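You operate a simulated robot arm through the tools that you are given. There is no shell and no other tool.

The job below is to be done with a simulated two-armed robot. You get a single attempt, and the scene is never put back.

Task
Open the strainer and lay its lid on the drip tray.
Fine: pump off first, then both pump valves shut, then free the clamp bar; the basket stays in.

The check looks at the end state, three seconds after you hand in, the way a careful person would. Anything else that was tipped, shoved, dropped, spilled or broken makes it a failure. A push-on lid holds only when it is set on centred and level and pressed home; a screw cap is set on level and turned clockwise until tight.

Robot
Two 7-joint arms with fingered hands on one trunk that stands fixed in place. Base frame: the origin is at the foot of the trunk, x ahead of it, y to its left, z up; the work surface is at about z = 780. Readings come in mm, degrees, newtons and seconds.
The left shoulder is at [94, 128, 1110], the right one opposite. Payload 5 kg a hand.
The TCP of each hand is the grasp point between the finger pads, 37 mm short of the fingertips. In the tool frame z runs along the fingers and y along their closing line. The gripper opens to 124 mm. The gripper's body begins 43 mm behind the TCP. The gripper is a hand of 3 fingers: y runs from the thumb to the fingers, the wrist lies at [-21, -116, -203] in the tool frame.
Orientation is told as [roll, pitch, yaw] about the base's x, y, z axes, in that order, counted from this pose: with the fingers straight down and the wrist toward the robot, the tool's x, y and z point along [0, 1, 0], [1, 0, 0] and [0, 0, -1] of the base frame.

Tools
- The arms move only by the tool drive_tool. It takes "left_motion", "right_motion" or both (then of equal length, played together; a hand with none holds still); each is a list of rows, each a list of 2 entries, a list of its own where there are three numbers: the shift along the tool's x, y, z in mm, then the turn, a rotation vector about the tool's x, y, z in degrees. In form: [[[x, y, z], [ax, ay, az]], ...]. A call has 1 to 20 rows; each row shifts and turns the commanded pose from where the row before left it, along the tool's axes as they then stand. A row lasts 0.2 s, in which the tool goes at most 50 mm and 8.6 degrees; a call with a longer step from one row to the next is refused whole. Where a pose cannot be reached the arm comes as near as it can. A force on the tool above 90 N (or 10 N above the force at the start of the call, whichever is more), or a blocked arm, ends the call early, and 0.2 s more pass. In this call time passes only in rows, and 0.2 s behind the last. The reply holds the time, the measured pose of the TCP, the force on the tool along the base axes, the opening and the grip force, in the units named above and with some noise, with the torque about the TCP (base axes, N m) and any sound that the robot's microphone picked up.
- Cameras (640 x 400 px; columns grow to the right, rows downward): "scene" is now at [253.5, 40.1, 1307.1]; the picture's right is [0.43, -0.90, 0.00], its down [-0.19, -0.09, -0.98] and it looks along [0.88, 0.42, -0.21] (base axes); focal length 214 px, centre (320, 200). "left" rides on the left gripper at [-72, -104, -154] in its tool frame; the picture's right is [-0.83, -0.26, 0.49], its down [0.51, -0.72, 0.47] and it looks along [0.23, 0.64, 0.73] (tool axes); focal length 243 px, centre (320, 200). "right" rides on the right gripper at [72, -104, -154] in its tool frame; the picture's right is [-0.83, 0.26, -0.49], its down [-0.51, -0.72, 0.47] and it looks along [-0.23, 0.64, 0.73] (tool axes); focal length 243 px, centre (320, 200). There is no depth. A picture from a camera that has moved, and an enlarged one, comes with that camera's place and axes in the base frame and with its lens.
- grab_frame(camera): a new picture of that camera. It takes no simulated time.
- raise_lower(by): slides the trunk up (or, below 0, down) by that many mm; the arms and the scene camera ride with it, the base frame stays. It gives what a move gives, with no picture.
- set_fingers(index, middle, thumb_bend, thumb_turn, hand): sets how far each is bent, from 0 (flat) to 100 (curled in); at 30 the hand is open as for a grip, at 70 the pads meet at the TCP. One left out holds its place. A second passes; each finger stops where it meets its share of the squeeze, and holds until it gets a number again. It is the only way to open and close the hand. It gives what a move gives, with no picture; readings hold the bend of each and the force on the fingers (four entries, about 0 where the hand has none), thumb and palm. thumb_turn goes from beside the hand (0) to across from the fingers (100), as for a grip.
- pan_tilt(pan, tilt): turns the head with the scene camera to pan (to the left, within 80 degrees either way) and tilt (down, from -29 to 69), counted from straight ahead of the robot. It gives what a move gives.
- zoom(camera, box): a new picture of the part [left, top, right, bottom] of that camera's present view, enlarged. It takes no simulated time.
- sign_off(): hands the job in; it is judged then, once.

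Nothing tells you positions but the pictures and the camera data. Unless the task says otherwise, let go and move clear before handing in.

The tools are called after "Emit:" by a JSON object that holds its "op" and its "data". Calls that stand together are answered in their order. drive_tool: Moves the arms, as the interface text tells. Its arguments: {"type":"object","properties":{"left_motion":{"type":"array","items":{"type":"array"}},"right_motion":{"type":"array","items":{"type":"array"}}},"required":[]} The other tools are called the same way: raise_lower (by) slides the trunk up or down; set_fingers (index, middle, thumb_bend, thumb_turn, hand) moves the fingers one by one; pan_tilt (pan, tilt) turns the head that bears the scene camera; grab_frame (camera) takes a picture; zoom (camera, box) takes an enlarged picture of a part of a camera's view; sign_off () hands the job in.

At the start:

```text
clock: 0.0
left_tcp_pos: [467.0, 529.6, 1301.2]
left_orientation: [0.0, 0.0, 0.0]
left_force: [0.1, 0.1, -0.7]
left_wrist_torque: [-0.01, 0.0, -0.01]
left_grip_width: 123.6
left_grasp_force: 0.0
left_shape: jaw
left_bend: [30.0, 30.0, 30.0, 98.0]
left_finger forces: [0.1, 0.0, 0.0, 0.0, 0.0, 0.0]
right_tcp_pos: [739.2, -42.6, 1353.8]
right_orientation: [0.0, 0.0, 0.0]
right_force: [0.1, 0.1, -1.0]
right_wrist_torque: [0.02, 0.02, -0.03]
right_grip_width: 123.9
right_grasp_force: 0.0
right_shape: jaw
right_bend: [30.0, 30.0, 30.0, 98.0]
right_finger forces: [0.0, 0.0, 0.1, 0.0, 0.0, 0.0]
trunk travel left (down, up): [-300.0, 263.0]
head pan, tilt: [25.7, 12.4]
```

scene: 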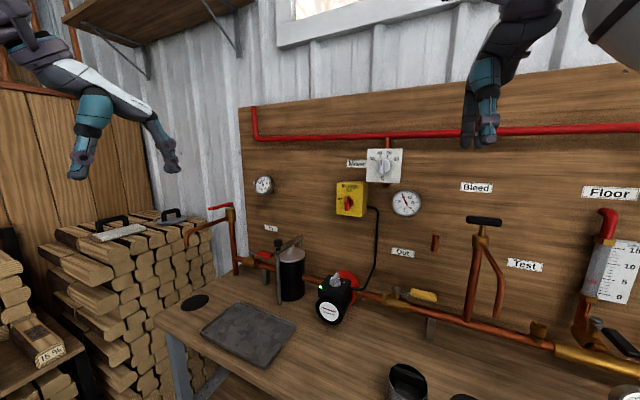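
right: 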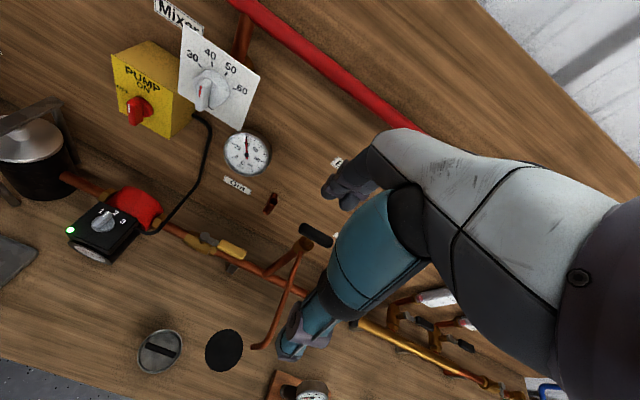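
left: 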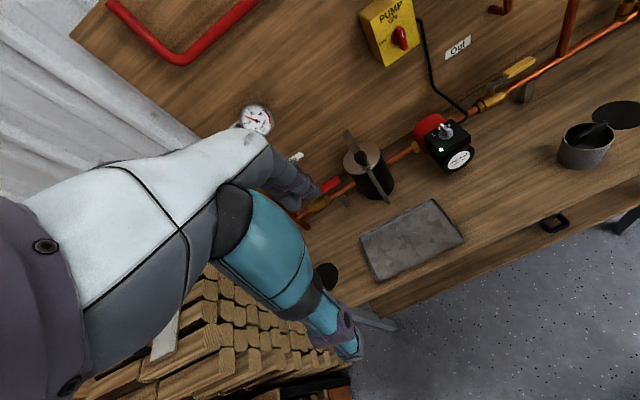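

I see a wall with a pump, a yellow pump switch box, a black strainer with a lid and clamp bar, valves on each side, and a drip tray. I'll take closer looks before moving anything.

Emit:
{"op": "zoom", "data": {"camera": "scene", "box": [160, 180, 320, 380]}}

Emit:
{"op": "zoom", "data": {"camera": "scene", "box": [300, 140, 460, 340]}}

Emit:
{"op": "zoom", "data": {"camera": "left", "box": [270, 100, 480, 260]}}

Emit:
{"op": "zoom", "data": {"camera": "right", "box": [0, 0, 280, 280]}}

```text
2.00 times, centred on (240, 280) of scene
camera zoom: at [253.5, 40.1, 1307.1], right [0.43, -0.9, 0.0], down [-0.19, -0.09, -0.98], along [0.88, 0.42, -0.21], focal length 429 px, centre (480, 40)
```

zoom: 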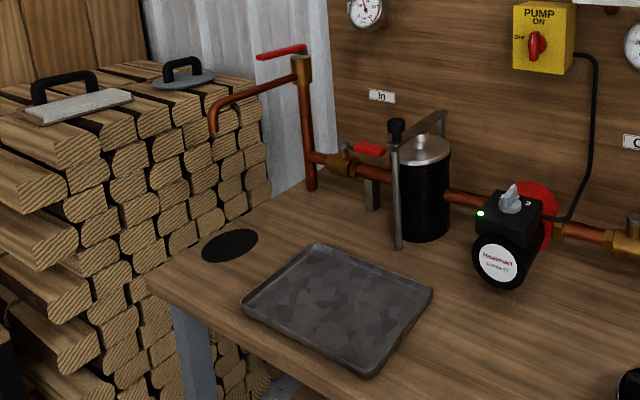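

```text
2.00 times, centred on (380, 240) of scene
camera zoom: at [253.5, 40.1, 1307.1], right [0.43, -0.9, 0.0], down [-0.19, -0.09, -0.98], along [0.88, 0.42, -0.21], focal length 429 px, centre (200, 120)
```

zoom: 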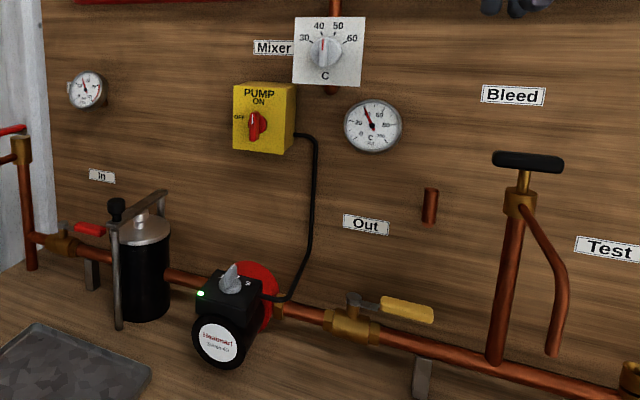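

```text
2.50 times, centred on (375, 180) of left
camera zoom: at [362.2, 457.2, 1453.9], right [-0.26, -0.83, -0.49], down [-0.72, 0.51, -0.47], along [0.64, 0.23, -0.73], focal length 606 px, centre (182, 250)
```

zoom: 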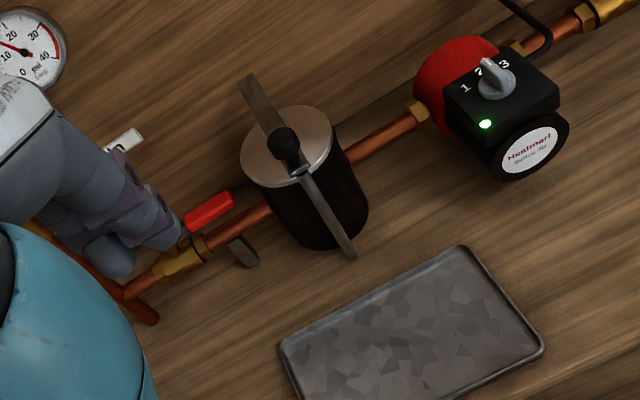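

```text
1.43 times, centred on (140, 140) of right
camera zoom: at [634.4, 30.6, 1507.1], right [0.26, -0.83, 0.49], down [-0.72, -0.51, -0.47], along [0.64, -0.23, -0.73], focal length 347 px, centre (577, 286)
```

zoom: 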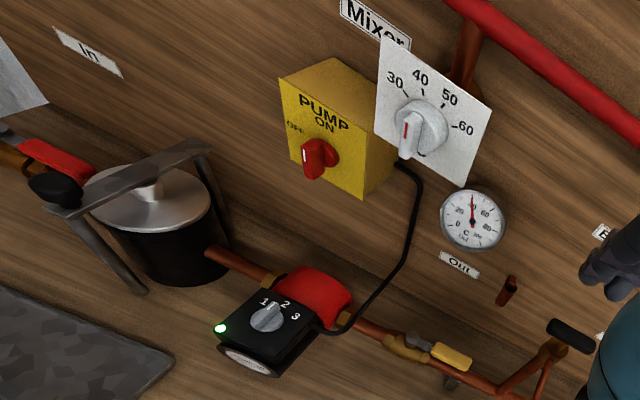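

The switch knob is near (910, 254, 1150), the strainer lid near (871, 457, 934), and the tray near (647, 464, 785). I'll look in more detail at the clamp, the valves and the switch.

Emit:
{"op": "zoom", "data": {"camera": "scene", "box": [230, 220, 310, 320]}}

Emit:
{"op": "zoom", "data": {"camera": "left", "box": [300, 120, 420, 210]}}

Emit:
{"op": "zoom", "data": {"camera": "right", "box": [0, 80, 100, 220]}}

Emit:
{"op": "zoom", "data": {"camera": "scene", "box": [330, 170, 380, 220]}}

Emit:
{"op": "zoom", "data": {"camera": "scene", "box": [370, 260, 460, 340]}}

Emit:
{"op": "zoom", "data": {"camera": "right", "box": [100, 0, 220, 140]}}

```text
4.00 times, centred on (270, 270) of scene
camera zoom: at [253.5, 40.1, 1307.1], right [0.43, -0.9, 0.0], down [-0.19, -0.09, -0.98], along [0.88, 0.42, -0.21], focal length 858 px, centre (520, -80)
```

zoom: 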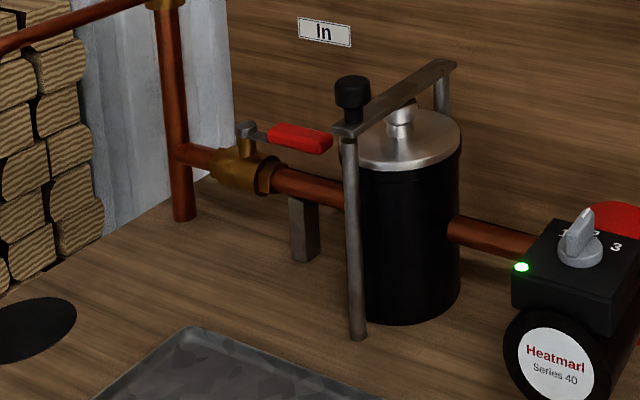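

```text
4.44 times, centred on (360, 165) of left
camera zoom: at [362.2, 457.2, 1453.9], right [-0.26, -0.83, -0.49], down [-0.72, 0.51, -0.47], along [0.64, 0.23, -0.73], focal length 1078 px, centre (142, 356)
```

zoom: 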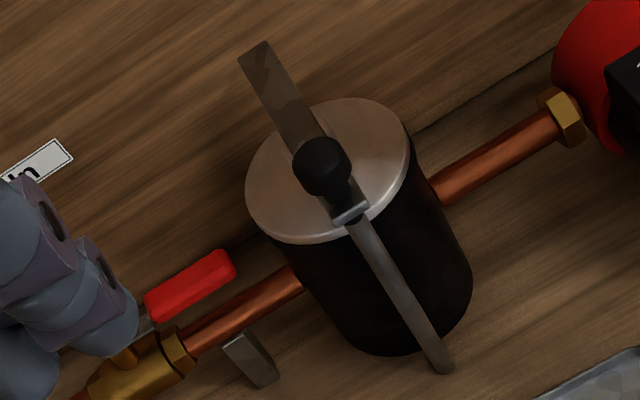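

```text
2.86 times, centred on (50, 150) of right
camera zoom: at [634.4, 30.6, 1507.1], right [0.26, -0.83, 0.49], down [-0.72, -0.51, -0.47], along [0.64, -0.23, -0.73], focal length 693 px, centre (1091, 343)
```

zoom: 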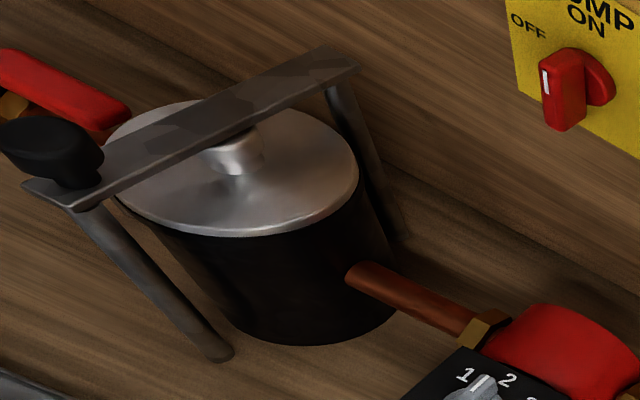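

```text
8.00 times, centred on (355, 195) of scene
camera zoom: at [253.5, 40.1, 1307.1], right [0.43, -0.9, 0.0], down [-0.19, -0.09, -0.98], along [0.88, 0.42, -0.21], focal length 1716 px, centre (40, 240)
```

zoom: 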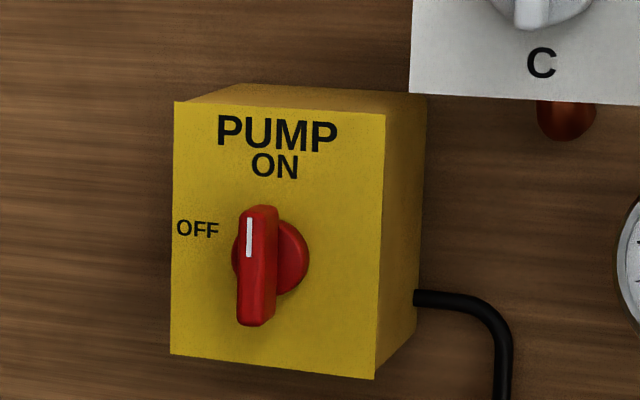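

```text
5.00 times, centred on (415, 300) of scene
camera zoom: at [253.5, 40.1, 1307.1], right [0.43, -0.9, 0.0], down [-0.19, -0.09, -0.98], along [0.88, 0.42, -0.21], focal length 1072 px, centre (-155, -300)
```

zoom: 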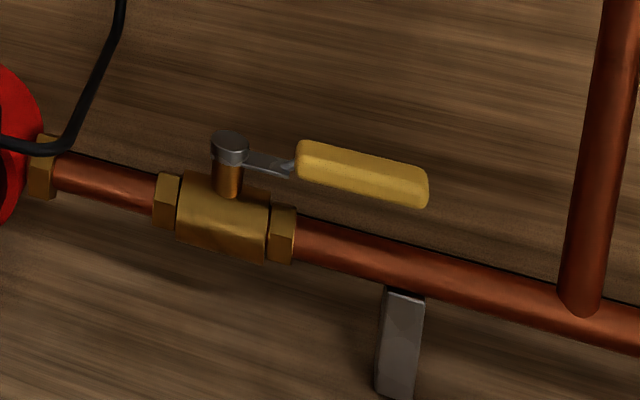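

```text
2.86 times, centred on (160, 70) of right
camera zoom: at [634.4, 30.6, 1507.1], right [0.26, -0.83, 0.49], down [-0.72, -0.51, -0.47], along [0.64, -0.23, -0.73], focal length 693 px, centre (777, 571)
```

zoom: 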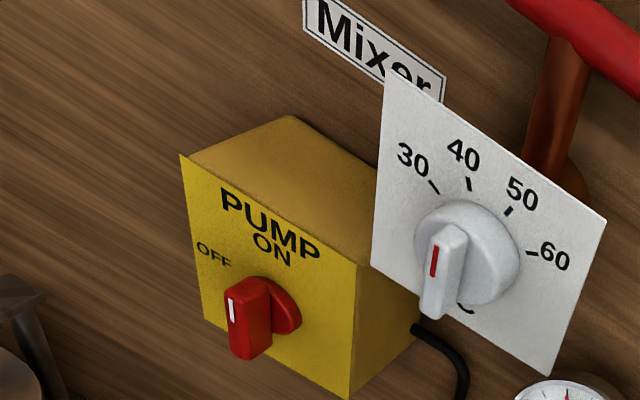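

The strainer has a yoke: a bar at z≈983 runs from the front post (794, 459) to the back post (955, 458), with a black knob on the front end. The switch handle points up (ON), so off is 90° counter-clockwise. I'll bring the left hand in with its fingers pointing forward and start with the switch.

Emit:
{"op": "drive_tool", "data": {"left_motion": [[[-25, 37, 12], [0, 0, 0]], [[-25, 37, 12], [0, 0, 0]], [[-25, 37, 12], [0, 0, 0]], [[-25, 37, 12], [0, 0, 0]], [[0, 0, 0], [-8.5, 0, 0]], [[0, 0, 0], [-8.5, 0, 0]], [[0, 0, 0], [-8.5, 0, 0]], [[0, 0, 0], [-8.5, 0, 0]], [[0, 0, 0], [-8.5, 0, 0]], [[0, 0, 0], [-8.5, 0, 0]], [[0, 0, 0], [-8.5, 0, 0]], [[0, 0, 0], [-8.5, 0, 0]], [[0, 0, 0], [-8.5, 0, 0]], [[0, 0, 0], [-8.5, 0, 0]], [[0, 0, 0], [-5, 0, 0]]]}}

```text
clock: 3.2
left_tcp_pos: [616.0, 429.4, 1253.1]
left_orientation: [160.1, -89.9, -160.1]
left_force: [0.4, 0.3, 1.1]
left_wrist_torque: [0.01, 0.0, 0.02]
left_grip_width: 123.9
left_grasp_force: 0.1
left_shape: jaw
left_bend: [30.0, 30.0, 30.0, 98.0]
left_finger forces: [0.0, 0.0, 0.1, 0.0, 0.0, 0.0]
right_tcp_pos: [739.1, -42.7, 1353.5]
right_orientation: [0.0, 0.0, 0.0]
right_force: [-0.6, -0.2, 0.4]
right_wrist_torque: [-0.02, -0.02, 0.01]
right_grip_width: 123.5
right_grasp_force: 0.1
right_shape: jaw
right_bend: [30.0, 30.0, 30.0, 98.0]
right_finger forces: [0.0, 0.0, 0.1, 0.0, 0.0, 0.0]
trunk travel left (down, up): [-300.0, 263.0]
head pan, tilt: [25.7, 12.4]
```

The left hand is now pitched so its fingers point forward. Next I'll move it in front of the switch and roll it 90° to straddle the handle.

Emit:
{"op": "drive_tool", "data": {"left_motion": [[[-35, -21, 17], [0, 0, 0]], [[-35, -21, 17], [0, 0, 0]], [[-35, -21, 17], [0, 0, 0]], [[-35, -21, 17], [0, 0, 0]], [[-35, -21, 17], [0, 0, 0]], [[0, 0, 0], [0, 0, 8.5]], [[0, 0, 0], [0, 0, 8.5]], [[0, 0, 0], [0, 0, 8.5]], [[0, 0, 0], [0, 0, 8.5]], [[0, 0, 0], [0, 0, 8.5]], [[0, 0, 0], [0, 0, 8.5]], [[0, 0, 0], [0, 0, 8.5]], [[0, 0, 0], [0, 0, 8.5]], [[0, 0, 0], [0, 0, 8.5]], [[0, 0, 0], [0, 0, 8.5]], [[0, 0, 0], [0, 0, 5]]]}}

Emit:
{"op": "grab_frame", "data": {"camera": "scene"}}

Emit:
{"op": "grab_frame", "data": {"camera": "left"}}

Emit:
{"op": "grab_frame", "data": {"camera": "right"}}

```text
clock: 6.6
left_tcp_pos: [699.6, 253.7, 1148.1]
left_orientation: [90.0, 0.1, -90.0]
left_force: [0.2, -0.5, -0.2]
left_wrist_torque: [0.01, -0.02, 0.04]
left_grip_width: 123.7
left_grasp_force: 0.1
left_shape: jaw
left_bend: [30.0, 30.0, 30.0, 98.0]
left_finger forces: [0.0, 0.1, 0.0, 0.1, 0.1, 0.0]
right_tcp_pos: [737.6, -42.2, 1354.1]
right_orientation: [0.0, -0.1, 0.0]
right_force: [-0.2, -0.2, 0.3]
right_wrist_torque: [0.04, -0.01, 0.01]
right_grip_width: 123.8
right_grasp_force: 0.1
right_shape: jaw
right_bend: [30.0, 30.0, 30.0, 98.0]
right_finger forces: [0.0, 0.0, 0.1, 0.0, 0.0, 0.1]
trunk travel left (down, up): [-300.0, 263.0]
head pan, tilt: [25.7, 12.4]
```

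```text
taken
camera scene: at [252.9, 39.7, 1307.2], right [0.43, -0.9, 0.0], down [-0.19, -0.09, -0.98], along [0.88, 0.42, -0.21], focal length 214 px, centre (320, 200)
```

scene: 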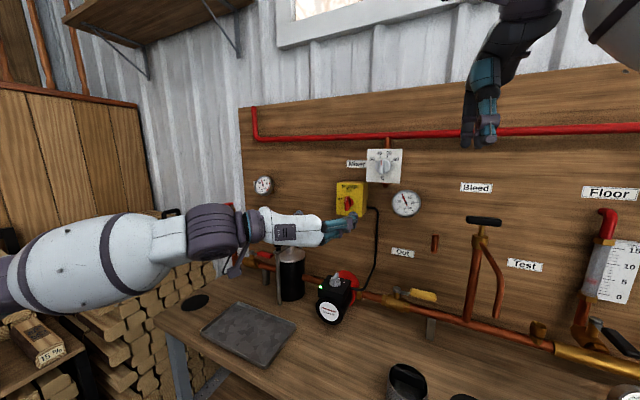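

```text
taken
camera left: at [545.6, 358.7, 1075.2], right [0.49, 0.26, -0.83], down [0.47, 0.72, 0.51], along [0.73, -0.64, 0.23], focal length 243 px, centre (320, 200)
```

left: 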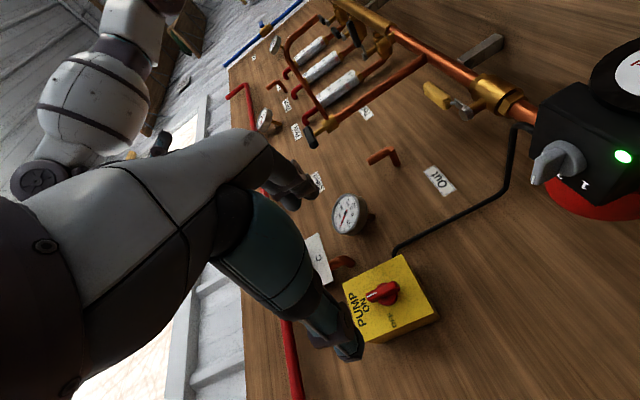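

```text
taken
camera right: at [633.6, 30.1, 1507.4], right [0.26, -0.83, 0.49], down [-0.72, -0.51, -0.47], along [0.64, -0.23, -0.73], focal length 243 px, centre (320, 200)
```

right: 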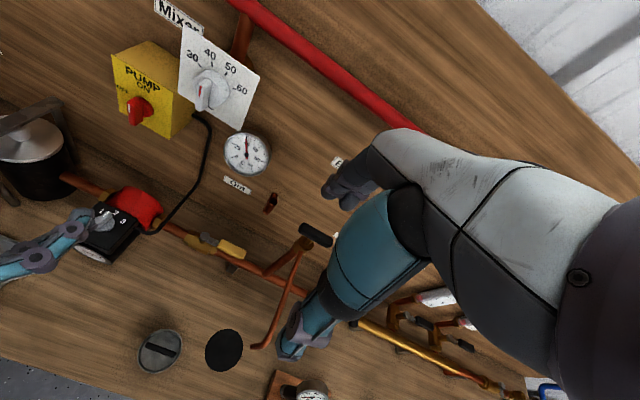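

The hand is lined up in front of the switch. I'll partly close it, move in, and look again.

Emit:
{"op": "set_fingers", "data": {"hand": "left", "index": 52, "middle": 52, "thumb_bend": 52}}

Emit:
{"op": "drive_tool", "data": {"left_motion": [[[1, 0, 45], [0, 0, 0]], [[0, 0, 45], [0, 0, 0]], [[0, 0, 40], [0, 0, 0]]]}}

Emit:
{"op": "zoom", "data": {"camera": "scene", "box": [310, 170, 390, 230]}}

Emit:
{"op": "grab_frame", "data": {"camera": "left"}}

Emit:
{"op": "zoom", "data": {"camera": "right", "box": [50, 30, 210, 170]}}

```text
clock: 7.6
left_tcp_pos: [700.8, 255.0, 1147.7]
left_orientation: [90.0, 0.0, -89.9]
left_force: [1.2, 0.6, 0.6]
left_wrist_torque: [-0.03, 0.0, -0.01]
left_grip_width: 62.4
left_grasp_force: 0.1
left_shape: fingers
left_bend: [52.0, 52.0, 52.0, 98.0]
left_finger forces: [0.0, 0.0, 0.1, 0.1, 0.0, 0.1]
right_tcp_pos: [740.1, -41.6, 1353.1]
right_orientation: [0.0, 0.1, 0.0]
right_force: [0.3, 0.9, 0.0]
right_wrist_torque: [-0.01, 0.0, -0.01]
right_grip_width: 123.6
right_grasp_force: 0.1
right_shape: jaw
right_bend: [30.0, 30.0, 30.0, 98.0]
right_finger forces: [0.0, 0.0, 0.0, 0.1, 0.0, 0.0]
trunk travel left (down, up): [-300.0, 263.0]
head pan, tilt: [25.7, 12.4]
```

```text
clock: 8.4
left_tcp_pos: [829.5, 254.8, 1148.8]
left_orientation: [89.9, 0.0, -90.1]
left_force: [0.1, -0.1, -0.1]
left_wrist_torque: [0.03, -0.01, 0.01]
left_grip_width: 62.0
left_grasp_force: 0.0
left_shape: fingers
left_bend: [52.0, 52.0, 52.0, 98.0]
left_finger forces: [0.0, 0.0, 0.1, 0.1, 0.0, 0.1]
right_tcp_pos: [740.5, -40.6, 1353.2]
right_orientation: [0.0, 0.0, 0.0]
right_force: [1.0, 0.1, -0.4]
right_wrist_torque: [-0.01, 0.01, 0.01]
right_grip_width: 124.0
right_grasp_force: 0.0
right_shape: jaw
right_bend: [30.0, 30.0, 30.0, 98.0]
right_finger forces: [0.0, 0.1, 0.0, 0.0, 0.1, 0.1]
trunk travel left (down, up): [-300.0, 263.0]
head pan, tilt: [25.7, 12.4]
```

```text
6.67 times, centred on (350, 200) of scene
camera zoom: at [254.7, 40.0, 1306.8], right [0.43, -0.9, 0.0], down [-0.19, -0.09, -0.98], along [0.88, 0.42, -0.22], focal length 1430 px, centre (120, 200)
```

zoom: 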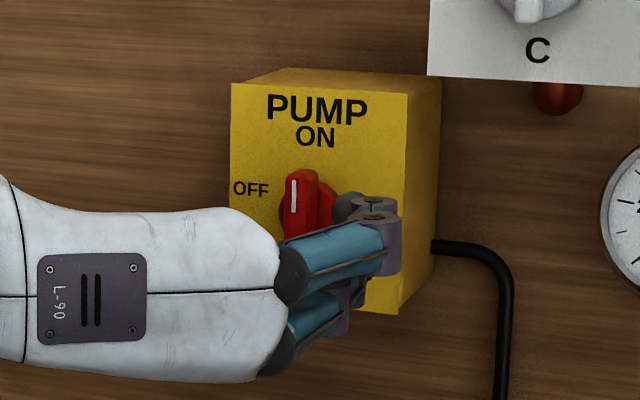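

```text
taken
camera left: at [675.7, 358.8, 1075.0], right [0.49, 0.26, -0.83], down [0.47, 0.72, 0.51], along [0.73, -0.64, 0.23], focal length 243 px, centre (320, 200)
```

left: 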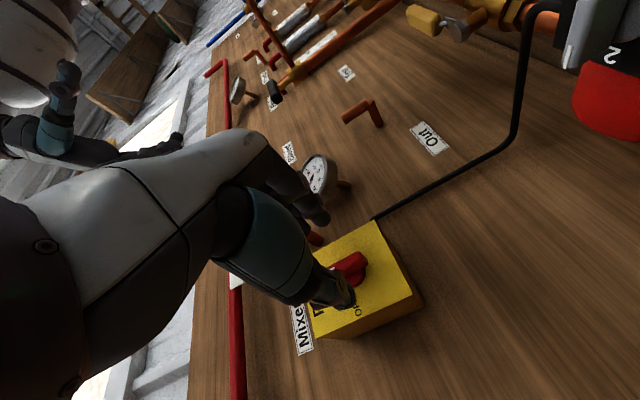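

```text
2.86 times, centred on (130, 100) of right
camera zoom: at [636.0, 30.5, 1506.2], right [0.26, -0.83, 0.49], down [-0.72, -0.51, -0.47], along [0.64, -0.23, -0.73], focal length 693 px, centre (863, 486)
```

zoom: 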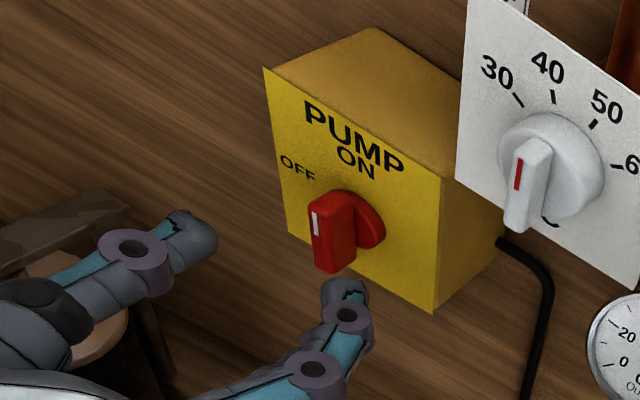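

The thumb and fingers straddle the handle. I'll move in to about x=870 in small steps and watch the force.

Emit:
{"op": "drive_tool", "data": {"left_motion": [[[1, 0, 10], [0, 0, 0]], [[0, 0, 10], [0, 0, 0]], [[0, 0, 10], [0, 0, 0]], [[0, 0, 8], [0, 0, 0]]]}}

Emit:
{"op": "zoom", "data": {"camera": "right", "box": [50, 30, 210, 170]}}

Emit:
{"op": "zoom", "data": {"camera": "scene", "box": [310, 170, 390, 230]}}

```text
clock: 9.4
left_tcp_pos: [868.4, 255.0, 1148.5]
left_orientation: [90.1, -0.1, -89.9]
left_force: [0.1, -0.5, 1.2]
left_wrist_torque: [0.0, 0.02, 0.02]
left_grip_width: 62.1
left_grasp_force: 0.2
left_shape: fingers
left_bend: [52.0, 52.0, 52.0, 98.0]
left_finger forces: [0.0, 0.0, 0.1, 0.0, 0.1, 0.0]
right_tcp_pos: [739.3, -41.2, 1353.4]
right_orientation: [0.0, 0.1, 0.0]
right_force: [0.8, -0.1, -0.1]
right_wrist_torque: [0.05, 0.01, 0.01]
right_grip_width: 123.8
right_grasp_force: 0.0
right_shape: jaw
right_bend: [30.0, 30.0, 30.0, 98.0]
right_finger forces: [0.0, 0.0, 0.0, 0.1, 0.0, 0.0]
trunk travel left (down, up): [-300.0, 263.0]
head pan, tilt: [25.7, 12.4]
```

```text
2.86 times, centred on (130, 100) of right
camera zoom: at [635.1, 30.5, 1506.7], right [0.26, -0.83, 0.49], down [-0.72, -0.51, -0.47], along [0.64, -0.23, -0.73], focal length 693 px, centre (863, 486)
```

zoom: 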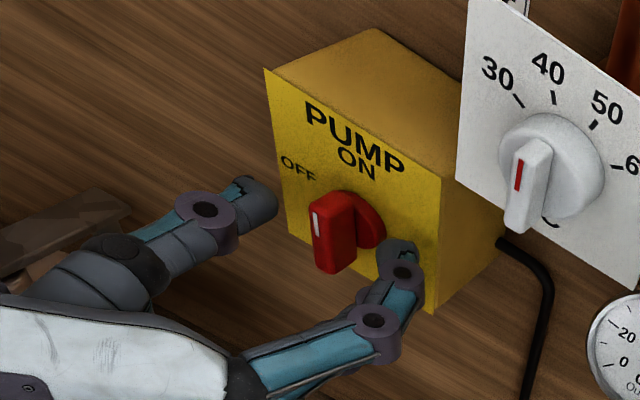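

```text
6.67 times, centred on (350, 200) of scene
camera zoom: at [254.1, 40.1, 1306.9], right [0.43, -0.9, 0.0], down [-0.19, -0.09, -0.98], along [0.88, 0.42, -0.22], focal length 1430 px, centre (120, 200)
```

zoom: 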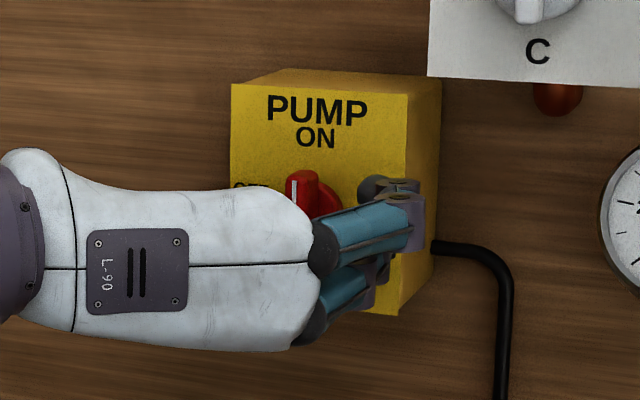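

The fingers are on either side of the handle without touching it. I'll close the grip.

Emit:
{"op": "set_fingers", "data": {"hand": "left", "index": 70, "middle": 70, "thumb_bend": 70}}

Emit:
{"op": "zoom", "data": {"camera": "right", "box": [50, 30, 210, 170]}}

```text
clock: 10.4
left_tcp_pos: [867.3, 254.9, 1149.8]
left_orientation: [90.0, 0.0, -89.9]
left_force: [1.5, -1.0, 1.4]
left_wrist_torque: [0.01, -0.06, -0.02]
left_grip_width: 14.1
left_grasp_force: 3.8
left_shape: fingers
left_bend: [68.0, 69.0, 68.0, 97.0]
left_finger forces: [2.6, 2.1, 0.0, 0.0, 2.9, 0.0]
right_tcp_pos: [739.6, -41.5, 1353.3]
right_orientation: [0.0, 0.0, -0.1]
right_force: [0.0, -0.3, 0.3]
right_wrist_torque: [-0.02, 0.0, 0.0]
right_grip_width: 123.6
right_grasp_force: 0.1
right_shape: jaw
right_bend: [30.0, 30.0, 30.0, 98.0]
right_finger forces: [0.0, 0.1, 0.0, 0.0, 0.0, 0.1]
trunk travel left (down, up): [-300.0, 263.0]
head pan, tilt: [25.7, 12.4]
```

```text
2.86 times, centred on (130, 100) of right
camera zoom: at [634.4, 30.3, 1507.1], right [0.26, -0.83, 0.49], down [-0.72, -0.51, -0.47], along [0.64, -0.23, -0.73], focal length 693 px, centre (863, 486)
```

zoom: 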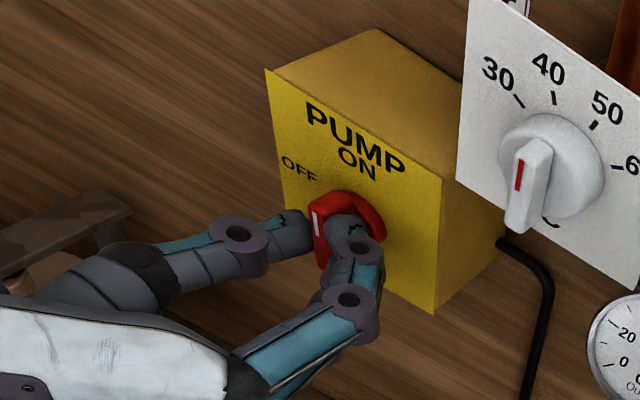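

I have the handle, about 14 mm wide. I'll firm up the squeeze and turn it counter-clockwise.

Emit:
{"op": "set_fingers", "data": {"hand": "left", "index": 80, "middle": 80, "thumb_bend": 80}}

Emit:
{"op": "drive_tool", "data": {"left_motion": [[[0, 0, 0], [0, 0, -8.5]], [[0, 0, 0], [0, 0, -8.5]], [[0, 0, 0], [0, 0, -8.5]], [[0, 0, 0], [0, 0, -8.5]], [[0, 0, 0], [0, 0, -8.5]], [[0, 0, 0], [0, 0, -8.5]], [[0, 0, 0], [0, 0, -8.5]], [[0, 0, 0], [0, 0, -8.5]], [[0, 0, 0], [0, 0, -8.5]], [[0, 0, 0], [0, 0, -8.5]], [[0, 0, 0], [0, 0, -5]]]}}

Emit:
{"op": "zoom", "data": {"camera": "right", "box": [50, 30, 210, 170]}}

Emit:
{"op": "zoom", "data": {"camera": "scene", "box": [280, 150, 420, 330]}}

```text
clock: 11.4
left_tcp_pos: [867.1, 252.5, 1151.4]
left_orientation: [90.1, 0.1, -90.0]
left_force: [18.2, -6.3, 18.3]
left_wrist_torque: [0.0, -0.62, -0.18]
left_grip_width: 12.0
left_grasp_force: 23.0
left_shape: fingers
left_bend: [72.0, 74.0, 70.0, 96.0]
left_finger forces: [15.0, 14.0, 0.1, 0.1, 17.3, 0.0]
right_tcp_pos: [739.6, -43.6, 1354.6]
right_orientation: [0.0, 0.0, 0.0]
right_force: [-0.6, 0.6, 0.2]
right_wrist_torque: [-0.02, 0.0, 0.0]
right_grip_width: 123.8
right_grasp_force: 0.1
right_shape: jaw
right_bend: [30.0, 30.0, 30.0, 98.0]
right_finger forces: [0.1, 0.1, 0.1, 0.1, 0.0, 0.0]
trunk travel left (down, up): [-300.0, 263.0]
head pan, tilt: [25.7, 12.4]
```

```text
clock: 13.8
left_tcp_pos: [866.9, 254.5, 1149.6]
left_orientation: [-111.2, -89.9, 111.3]
left_force: [-0.5, 10.8, 8.2]
left_wrist_torque: [0.54, -0.37, 0.51]
left_grip_width: 11.4
left_grasp_force: 28.1
left_shape: fingers
left_bend: [72.0, 75.0, 70.0, 98.0]
left_finger forces: [7.7, 26.9, 0.0, 0.0, 22.2, 0.0]
right_tcp_pos: [738.3, -40.3, 1354.1]
right_orientation: [0.0, 0.0, 0.0]
right_force: [-1.4, 0.8, -0.5]
right_wrist_torque: [0.02, -0.01, 0.0]
right_grip_width: 123.9
right_grasp_force: 0.1
right_shape: jaw
right_bend: [30.0, 30.0, 30.0, 98.0]
right_finger forces: [0.0, 0.1, 0.1, 0.2, 0.0, 0.0]
trunk travel left (down, up): [-300.0, 263.0]
head pan, tilt: [25.7, 12.4]
```

```text
2.86 times, centred on (130, 100) of right
camera zoom: at [633.0, 32.0, 1507.6], right [0.26, -0.83, 0.49], down [-0.72, -0.51, -0.47], along [0.64, -0.23, -0.73], focal length 693 px, centre (863, 486)
```

zoom: 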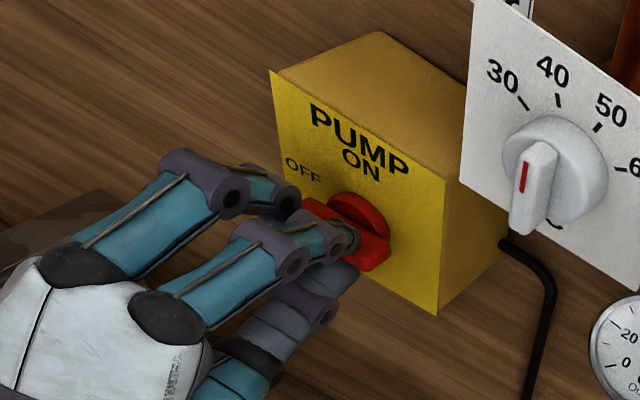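

```text
2.22 times, centred on (350, 240) of scene
camera zoom: at [252.3, 41.3, 1307.2], right [0.43, -0.9, 0.0], down [-0.19, -0.09, -0.98], along [0.88, 0.42, -0.21], focal length 477 px, centre (253, 111)
```

zoom: 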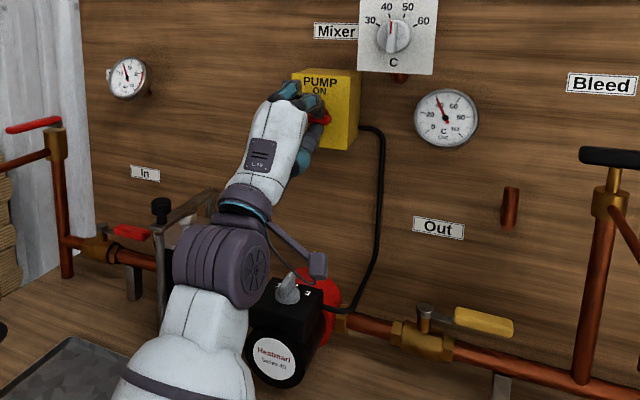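

The handle now lies horizontal, toward OFF. I'll open the hand, back off and check the pump LED.

Emit:
{"op": "set_fingers", "data": {"hand": "left", "index": 45, "middle": 45, "thumb_bend": 45}}

Emit:
{"op": "drive_tool", "data": {"left_motion": [[[0, 0, -20], [0, 0, 0]], [[0, 0, -40], [0, 0, 0]], [[0, 0, -40], [0, 0, 0]], [[0, 30, -30], [0, 0, 0]], [[0, 40, -20], [0, 0, 0]]]}}

Emit:
{"op": "zoom", "data": {"camera": "right", "box": [50, 30, 210, 170]}}

Emit:
{"op": "grab_frame", "data": {"camera": "scene"}}

Emit:
{"op": "zoom", "data": {"camera": "right", "box": [0, 120, 160, 280]}}

```text
clock: 14.8
left_tcp_pos: [868.3, 254.6, 1150.0]
left_orientation: [29.9, -89.9, -29.8]
left_force: [-0.1, -0.1, -0.2]
left_wrist_torque: [-0.03, -0.01, -0.01]
left_grip_width: 82.5
left_grasp_force: 0.0
left_shape: fingers
left_bend: [45.0, 45.0, 45.0, 98.0]
left_finger forces: [0.0, 0.0, 0.1, 0.1, 0.0, 0.0]
right_tcp_pos: [739.5, -40.9, 1353.2]
right_orientation: [0.0, -0.1, 0.1]
right_force: [0.5, 0.8, 0.3]
right_wrist_torque: [0.01, 0.0, -0.02]
right_grip_width: 123.7
right_grasp_force: 0.0
right_shape: jaw
right_bend: [30.0, 30.0, 30.0, 98.0]
right_finger forces: [0.1, 0.2, 0.0, 0.0, 0.1, 0.0]
trunk travel left (down, up): [-300.0, 263.0]
head pan, tilt: [25.7, 12.4]
```

```text
clock: 16.0
left_tcp_pos: [715.4, 256.3, 1218.8]
left_orientation: [151.8, -90.1, -151.8]
left_force: [0.1, 0.4, 0.7]
left_wrist_torque: [0.0, 0.01, 0.0]
left_grip_width: 82.7
left_grasp_force: 0.2
left_shape: fingers
left_bend: [45.0, 45.0, 45.0, 98.0]
left_finger forces: [0.1, 0.1, 0.0, 0.0, 0.0, 0.0]
right_tcp_pos: [738.6, -41.6, 1353.8]
right_orientation: [0.0, 0.0, 0.0]
right_force: [-0.1, -0.4, 0.2]
right_wrist_torque: [0.01, -0.05, -0.02]
right_grip_width: 123.6
right_grasp_force: 0.0
right_shape: jaw
right_bend: [30.0, 30.0, 30.0, 98.0]
right_finger forces: [0.1, 0.0, 0.0, 0.0, 0.1, 0.1]
trunk travel left (down, up): [-300.0, 263.0]
head pan, tilt: [25.7, 12.4]
```

```text
2.86 times, centred on (130, 100) of right
camera zoom: at [633.7, 30.5, 1507.4], right [0.26, -0.83, 0.49], down [-0.72, -0.51, -0.47], along [0.64, -0.23, -0.73], focal length 693 px, centre (863, 486)
```

zoom: 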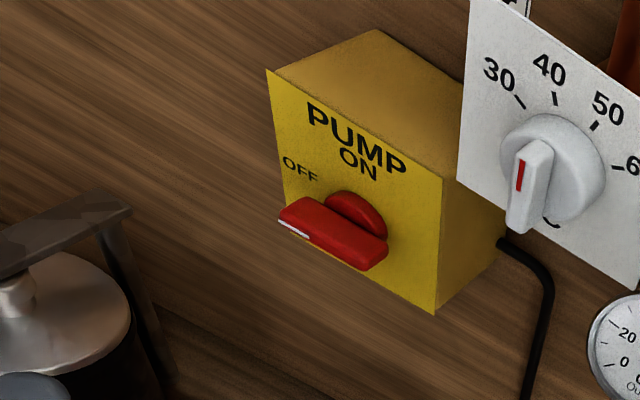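

```text
taken
camera scene: at [253.0, 40.0, 1307.2], right [0.43, -0.9, 0.0], down [-0.19, -0.09, -0.98], along [0.88, 0.42, -0.21], focal length 214 px, centre (320, 200)
```

scene: 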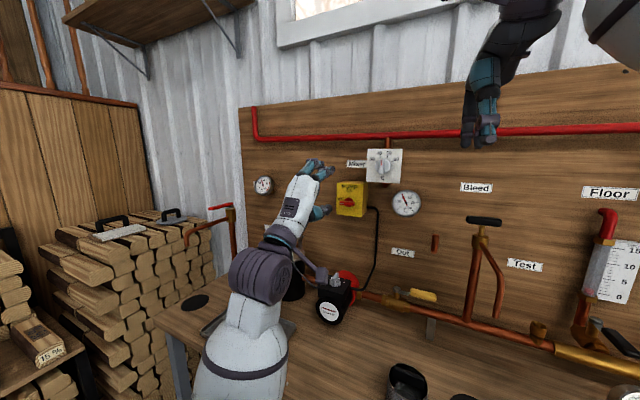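

```text
2.50 times, centred on (80, 200) of right
camera zoom: at [633.7, 30.5, 1507.4], right [0.26, -0.83, 0.49], down [-0.72, -0.51, -0.47], along [0.64, -0.23, -0.73], focal length 606 px, centre (920, 200)
```

zoom: 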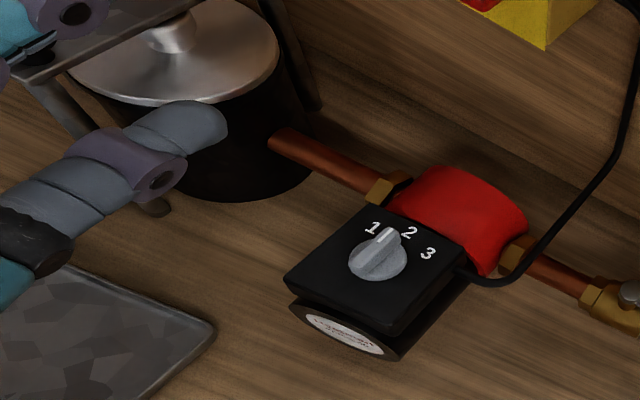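

The pump LED is out, so the pump is off. Next is the Out valve, with its stem near (868, 80, 908) and its yellow lever pointing to -y. I'll zoom in on it.

Emit:
{"op": "zoom", "data": {"camera": "right", "box": [160, 200, 280, 290]}}

Emit:
{"op": "zoom", "data": {"camera": "right", "box": [230, 210, 350, 370]}}

Emit:
{"op": "zoom", "data": {"camera": "scene", "box": [430, 200, 520, 330]}}

```text
4.44 times, centred on (220, 245) of right
camera zoom: at [633.7, 30.5, 1507.4], right [0.26, -0.83, 0.49], down [-0.72, -0.51, -0.47], along [0.64, -0.23, -0.73], focal length 1078 px, centre (764, 0)
```

zoom: 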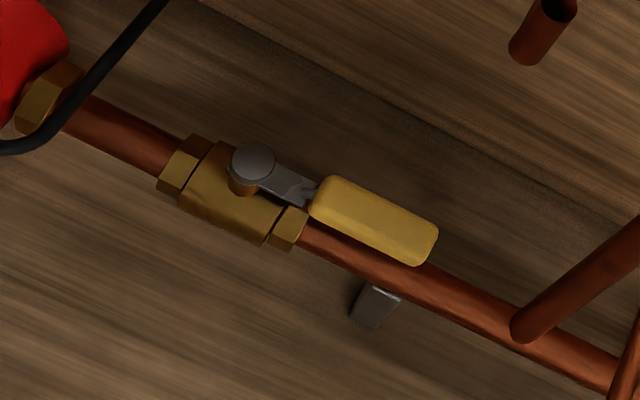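

```text
2.50 times, centred on (290, 290) of right
camera zoom: at [633.7, 30.5, 1507.4], right [0.26, -0.83, 0.49], down [-0.72, -0.51, -0.47], along [0.64, -0.23, -0.73], focal length 606 px, centre (395, -25)
```

zoom: 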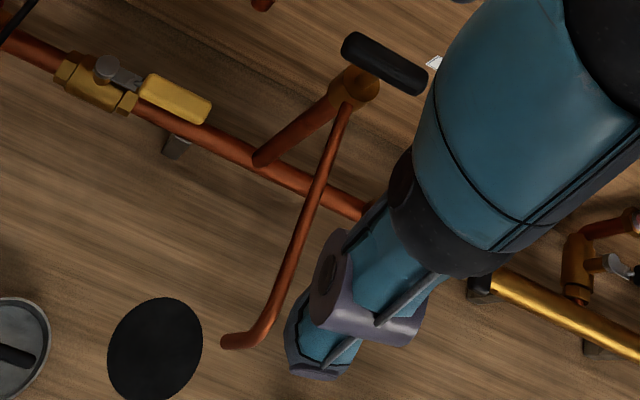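

```text
3.08 times, centred on (475, 265) of scene
camera zoom: at [253.0, 40.0, 1307.2], right [0.43, -0.9, 0.0], down [-0.19, -0.09, -0.98], along [0.88, 0.42, -0.21], focal length 660 px, centre (-157, 0)
```

zoom: 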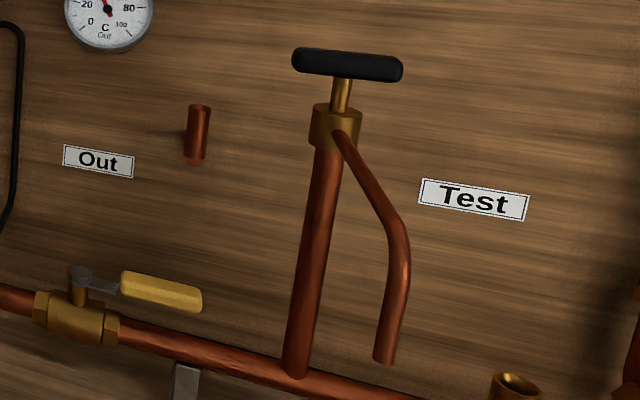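

The Out valve and the bleed spout (at y≈-102, x 690–870) are now located. I'll shift the right hand aside for clearance, turn the left hand fingers-down and bring it over the lever.

Emit:
{"op": "drive_tool", "data": {"right_motion": [[[-25, 0, 0], [0, 0, 0]], [[-25, 0, 0], [0, 0, 0]], [[-25, 0, 0], [0, 0, 0]], [[-25, 0, 0], [0, 0, 0]]]}}

Emit:
{"op": "drive_tool", "data": {"left_motion": [[[0, 0, 0], [8.5, 0, 0]], [[0, 0, 0], [8.5, 0, 0]], [[0, 0, 0], [8.5, 0, 0]], [[0, 0, 0], [8.5, 0, 0]], [[0, 0, 0], [8.5, 0, 0]], [[0, 0, 0], [8.5, 0, 0]], [[0, 0, 0], [8.5, 0, 0]], [[0, 0, 0], [8.5, 0, 0]], [[0, 0, 0], [8.5, 0, 0]], [[0, 0, 0], [8.5, 0, 0]], [[0, 0, 0], [5, 0, 0]], [[-31, 9, 32], [0, 0, 0]], [[-31, 9, 32], [0, 0, 0]], [[-31, 9, 32], [0, 0, 0]], [[-31, 9, 32], [0, 0, 0]], [[-31, 9, 32], [0, 0, 0]]]}}

Emit:
{"op": "grab_frame", "data": {"camera": "scene"}}

Emit:
{"op": "grab_frame", "data": {"camera": "left"}}

Emit:
{"op": "grab_frame", "data": {"camera": "right"}}

```text
clock: 17.0
left_tcp_pos: [714.8, 255.4, 1218.8]
left_orientation: [106.1, -89.8, -106.1]
left_force: [-0.2, 0.4, 0.3]
left_wrist_torque: [-0.01, 0.02, 0.03]
left_grip_width: 83.1
left_grasp_force: 0.0
left_shape: fingers
left_bend: [45.0, 45.0, 45.0, 98.0]
left_finger forces: [0.0, 0.0, 0.0, 0.0, 0.1, 0.0]
right_tcp_pos: [739.8, -143.8, 1354.1]
right_orientation: [0.1, 0.0, 0.1]
right_force: [-0.2, -0.1, -0.5]
right_wrist_torque: [0.03, -0.02, -0.04]
right_grip_width: 123.6
right_grasp_force: 0.1
right_shape: jaw
right_bend: [30.0, 30.0, 30.0, 98.0]
right_finger forces: [0.0, 0.0, 0.0, 0.1, 0.0, 0.0]
trunk travel left (down, up): [-300.0, 263.0]
head pan, tilt: [25.7, 12.4]
```

```text
clock: 20.4
left_tcp_pos: [762.6, 96.6, 1061.2]
left_orientation: [0.1, 0.0, 0.1]
left_force: [0.9, 0.8, -0.9]
left_wrist_torque: [0.0, 0.03, -0.04]
left_grip_width: 82.7
left_grasp_force: 0.2
left_shape: fingers
left_bend: [45.0, 45.0, 45.0, 98.0]
left_finger forces: [0.0, 0.0, 0.1, 0.0, 0.0, 0.0]
right_tcp_pos: [740.8, -141.2, 1353.9]
right_orientation: [0.0, 0.1, -0.1]
right_force: [-0.2, -0.9, -0.3]
right_wrist_torque: [-0.04, -0.01, -0.02]
right_grip_width: 123.6
right_grasp_force: 0.1
right_shape: jaw
right_bend: [30.0, 30.0, 30.0, 98.0]
right_finger forces: [0.0, 0.0, 0.1, 0.1, 0.1, 0.1]
trunk travel left (down, up): [-300.0, 263.0]
head pan, tilt: [25.7, 12.4]
```

```text
taken
camera scene: at [254.4, 39.6, 1306.9], right [0.43, -0.9, 0.0], down [-0.19, -0.09, -0.98], along [0.88, 0.42, -0.22], focal length 214 px, centre (320, 200)
```

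scene: 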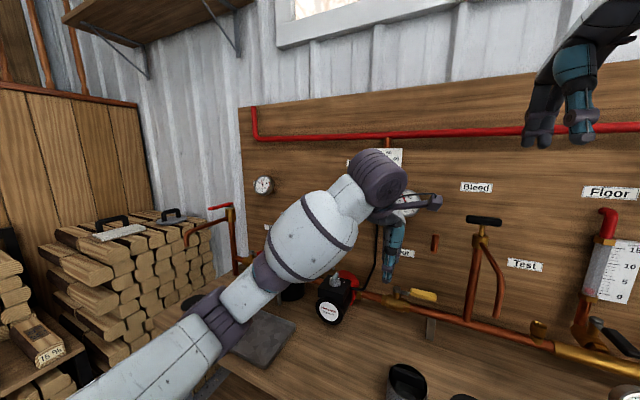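

```text
taken
camera left: at [658.3, 23.3, 1214.5], right [-0.26, -0.83, -0.49], down [-0.72, 0.51, -0.47], along [0.64, 0.23, -0.73], focal length 243 px, centre (320, 200)
```

left: 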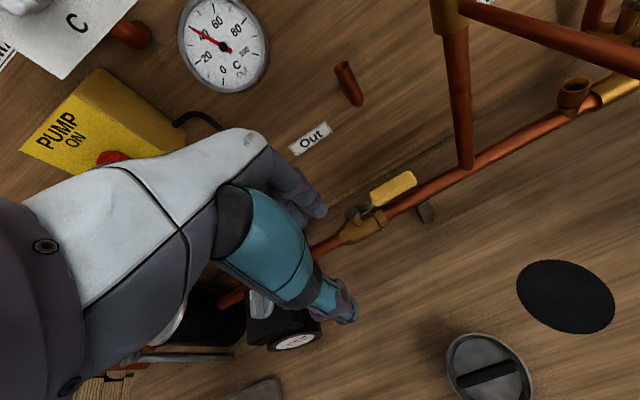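

```text
taken
camera right: at [636.6, -70.0, 1506.3], right [0.26, -0.83, 0.49], down [-0.72, -0.51, -0.47], along [0.64, -0.23, -0.73], focal length 243 px, centre (320, 200)
```

right: 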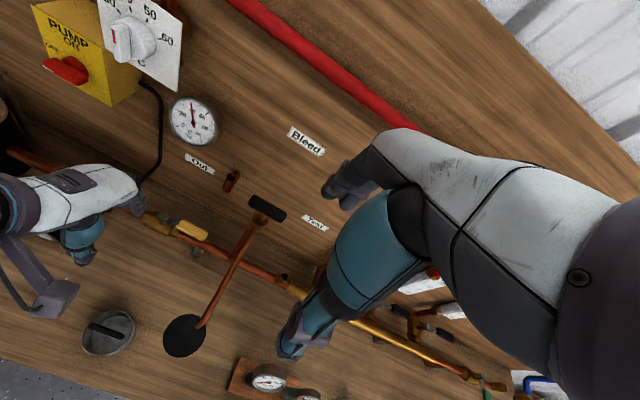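

The path is clear. I'll move over the lever at y≈25 and descend partway.

Emit:
{"op": "drive_tool", "data": {"left_motion": [[[-24, 36.5, 0], [0, 0, 0]], [[-24, 36.5, 0], [0, 0, 0]], [[-24, 36.5, 0], [0, 0, 0]], [[0, 0, 35], [0, 0, 0]], [[0, 0, 35], [0, 0, 0]], [[0, 0, 20], [0, 0, 0]]]}}

Emit:
{"op": "zoom", "data": {"camera": "scene", "box": [360, 200, 500, 330]}}

Emit:
{"op": "grab_frame", "data": {"camera": "left"}}

Emit:
{"op": "zoom", "data": {"camera": "right", "box": [80, 160, 280, 340]}}

```text
clock: 21.8
left_tcp_pos: [872.7, 27.1, 968.7]
left_orientation: [0.0, -0.1, 0.0]
left_force: [1.1, -0.2, -0.7]
left_wrist_torque: [0.01, -0.02, -0.03]
left_grip_width: 83.1
left_grasp_force: 0.1
left_shape: fingers
left_bend: [45.0, 45.0, 45.0, 98.0]
left_finger forces: [0.0, 0.1, 0.0, 0.0, 0.0, 0.0]
right_tcp_pos: [740.4, -142.0, 1353.5]
right_orientation: [-0.1, -0.1, 0.0]
right_force: [1.0, 0.4, 0.7]
right_wrist_torque: [-0.03, 0.02, -0.02]
right_grip_width: 123.6
right_grasp_force: 0.0
right_shape: jaw
right_bend: [30.0, 30.0, 30.0, 98.0]
right_finger forces: [0.0, 0.0, 0.0, 0.0, 0.1, 0.0]
trunk travel left (down, up): [-300.0, 263.0]
head pan, tilt: [25.7, 12.4]
```

```text
3.08 times, centred on (430, 265) of scene
camera zoom: at [253.7, 39.8, 1307.1], right [0.43, -0.9, 0.0], down [-0.19, -0.09, -0.98], along [0.88, 0.42, -0.21], focal length 660 px, centre (-18, 0)
```

zoom: 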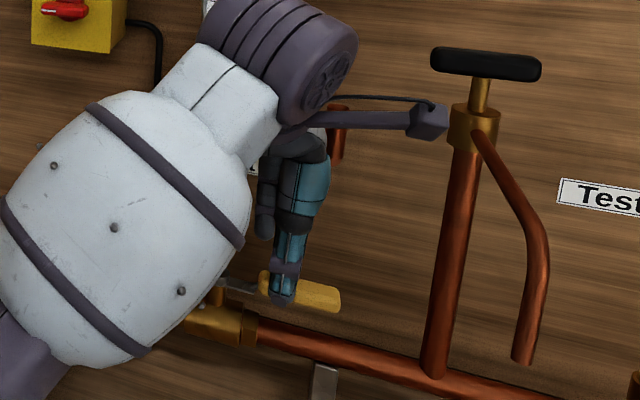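

```text
taken
camera left: at [767.9, -44.7, 1121.5], right [-0.26, -0.83, -0.49], down [-0.72, 0.51, -0.47], along [0.64, 0.23, -0.73], focal length 243 px, centre (320, 200)
```

left: 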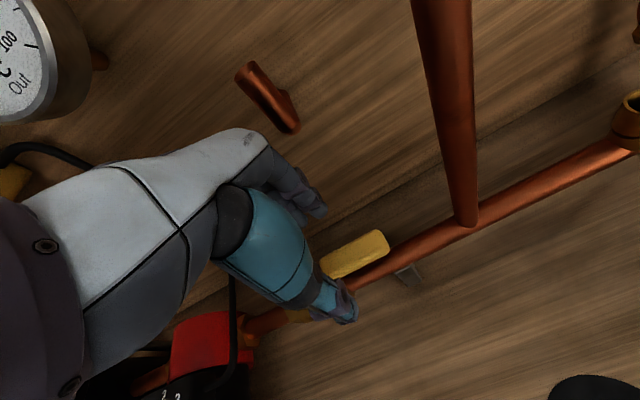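

```text
2.22 times, centred on (180, 250) of right
camera zoom: at [635.7, -69.8, 1506.9], right [0.26, -0.83, 0.49], down [-0.72, -0.51, -0.47], along [0.64, -0.23, -0.73], focal length 539 px, centre (631, 89)
```

zoom: 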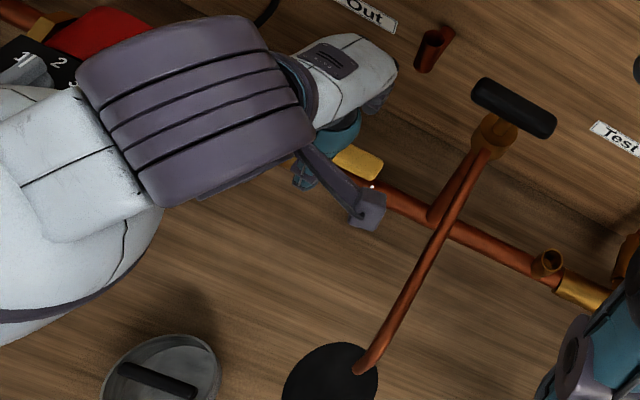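

The fingers straddle the lever. I'll descend to z≈922 and take a light grip.

Emit:
{"op": "drive_tool", "data": {"left_motion": [[[0, 0, 16], [0, 0, 0]], [[0, 0, 16], [0, 0, 0]], [[0, 0, 15], [0, 0, 0]]]}}

Emit:
{"op": "set_fingers", "data": {"hand": "left", "index": 67, "middle": 67, "thumb_bend": 67}}

Emit:
{"op": "zoom", "data": {"camera": "scene", "box": [360, 200, 500, 330]}}

Emit:
{"op": "grab_frame", "data": {"camera": "left"}}

```text
clock: 22.6
left_tcp_pos: [873.6, 28.0, 922.9]
left_orientation: [0.1, 0.0, 0.1]
left_force: [-0.7, 0.1, -0.1]
left_wrist_torque: [-0.03, -0.02, -0.03]
left_grip_width: 83.1
left_grasp_force: 0.1
left_shape: fingers
left_bend: [45.0, 45.0, 45.0, 98.0]
left_finger forces: [0.0, 0.0, 0.0, 0.0, 0.1, 0.0]
right_tcp_pos: [739.8, -142.2, 1353.9]
right_orientation: [0.0, 0.0, 0.0]
right_force: [0.3, 0.1, -0.2]
right_wrist_torque: [-0.01, 0.0, 0.01]
right_grip_width: 123.9
right_grasp_force: 0.1
right_shape: jaw
right_bend: [30.0, 30.0, 30.0, 98.0]
right_finger forces: [0.1, 0.0, 0.1, 0.1, 0.1, 0.1]
trunk travel left (down, up): [-300.0, 263.0]
head pan, tilt: [25.7, 12.4]
```

```text
clock: 23.6
left_tcp_pos: [873.3, 27.9, 923.1]
left_orientation: [0.0, 0.0, 0.0]
left_force: [-3.6, 0.4, -1.9]
left_wrist_torque: [0.02, 0.03, -0.03]
left_grip_width: 21.8
left_grasp_force: 2.7
left_shape: fingers
left_bend: [66.0, 67.0, 64.0, 97.0]
left_finger forces: [0.5, 0.0, 0.0, 0.0, 4.3, 0.1]
right_tcp_pos: [739.7, -142.2, 1354.8]
right_orientation: [-0.1, 0.1, 0.0]
right_force: [0.1, 0.0, 0.2]
right_wrist_torque: [0.01, 0.02, 0.01]
right_grip_width: 123.5
right_grasp_force: 0.1
right_shape: jaw
right_bend: [30.0, 30.0, 30.0, 98.0]
right_finger forces: [0.0, 0.1, 0.0, 0.0, 0.1, 0.0]
trunk travel left (down, up): [-300.0, 263.0]
head pan, tilt: [25.7, 12.4]
```

```text
3.08 times, centred on (430, 265) of scene
camera zoom: at [253.3, 40.2, 1307.1], right [0.43, -0.9, 0.0], down [-0.19, -0.09, -0.98], along [0.88, 0.42, -0.21], focal length 660 px, centre (-18, 0)
```

zoom: 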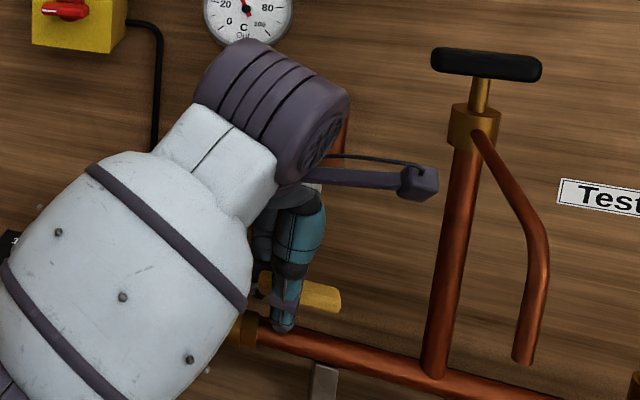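

```text
taken
camera left: at [768.0, -44.5, 1076.2], right [-0.26, -0.83, -0.49], down [-0.72, 0.51, -0.47], along [0.64, 0.23, -0.73], focal length 243 px, centre (320, 200)
```

left: 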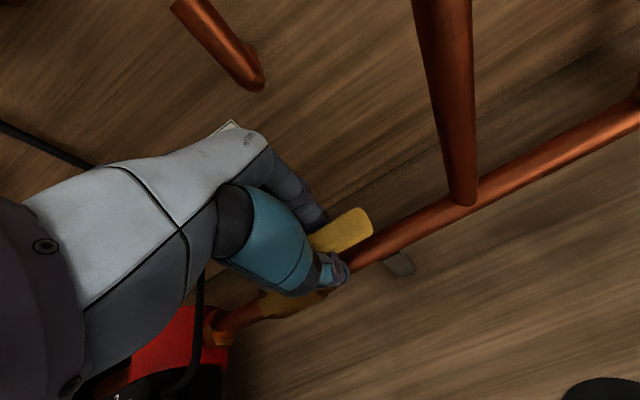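

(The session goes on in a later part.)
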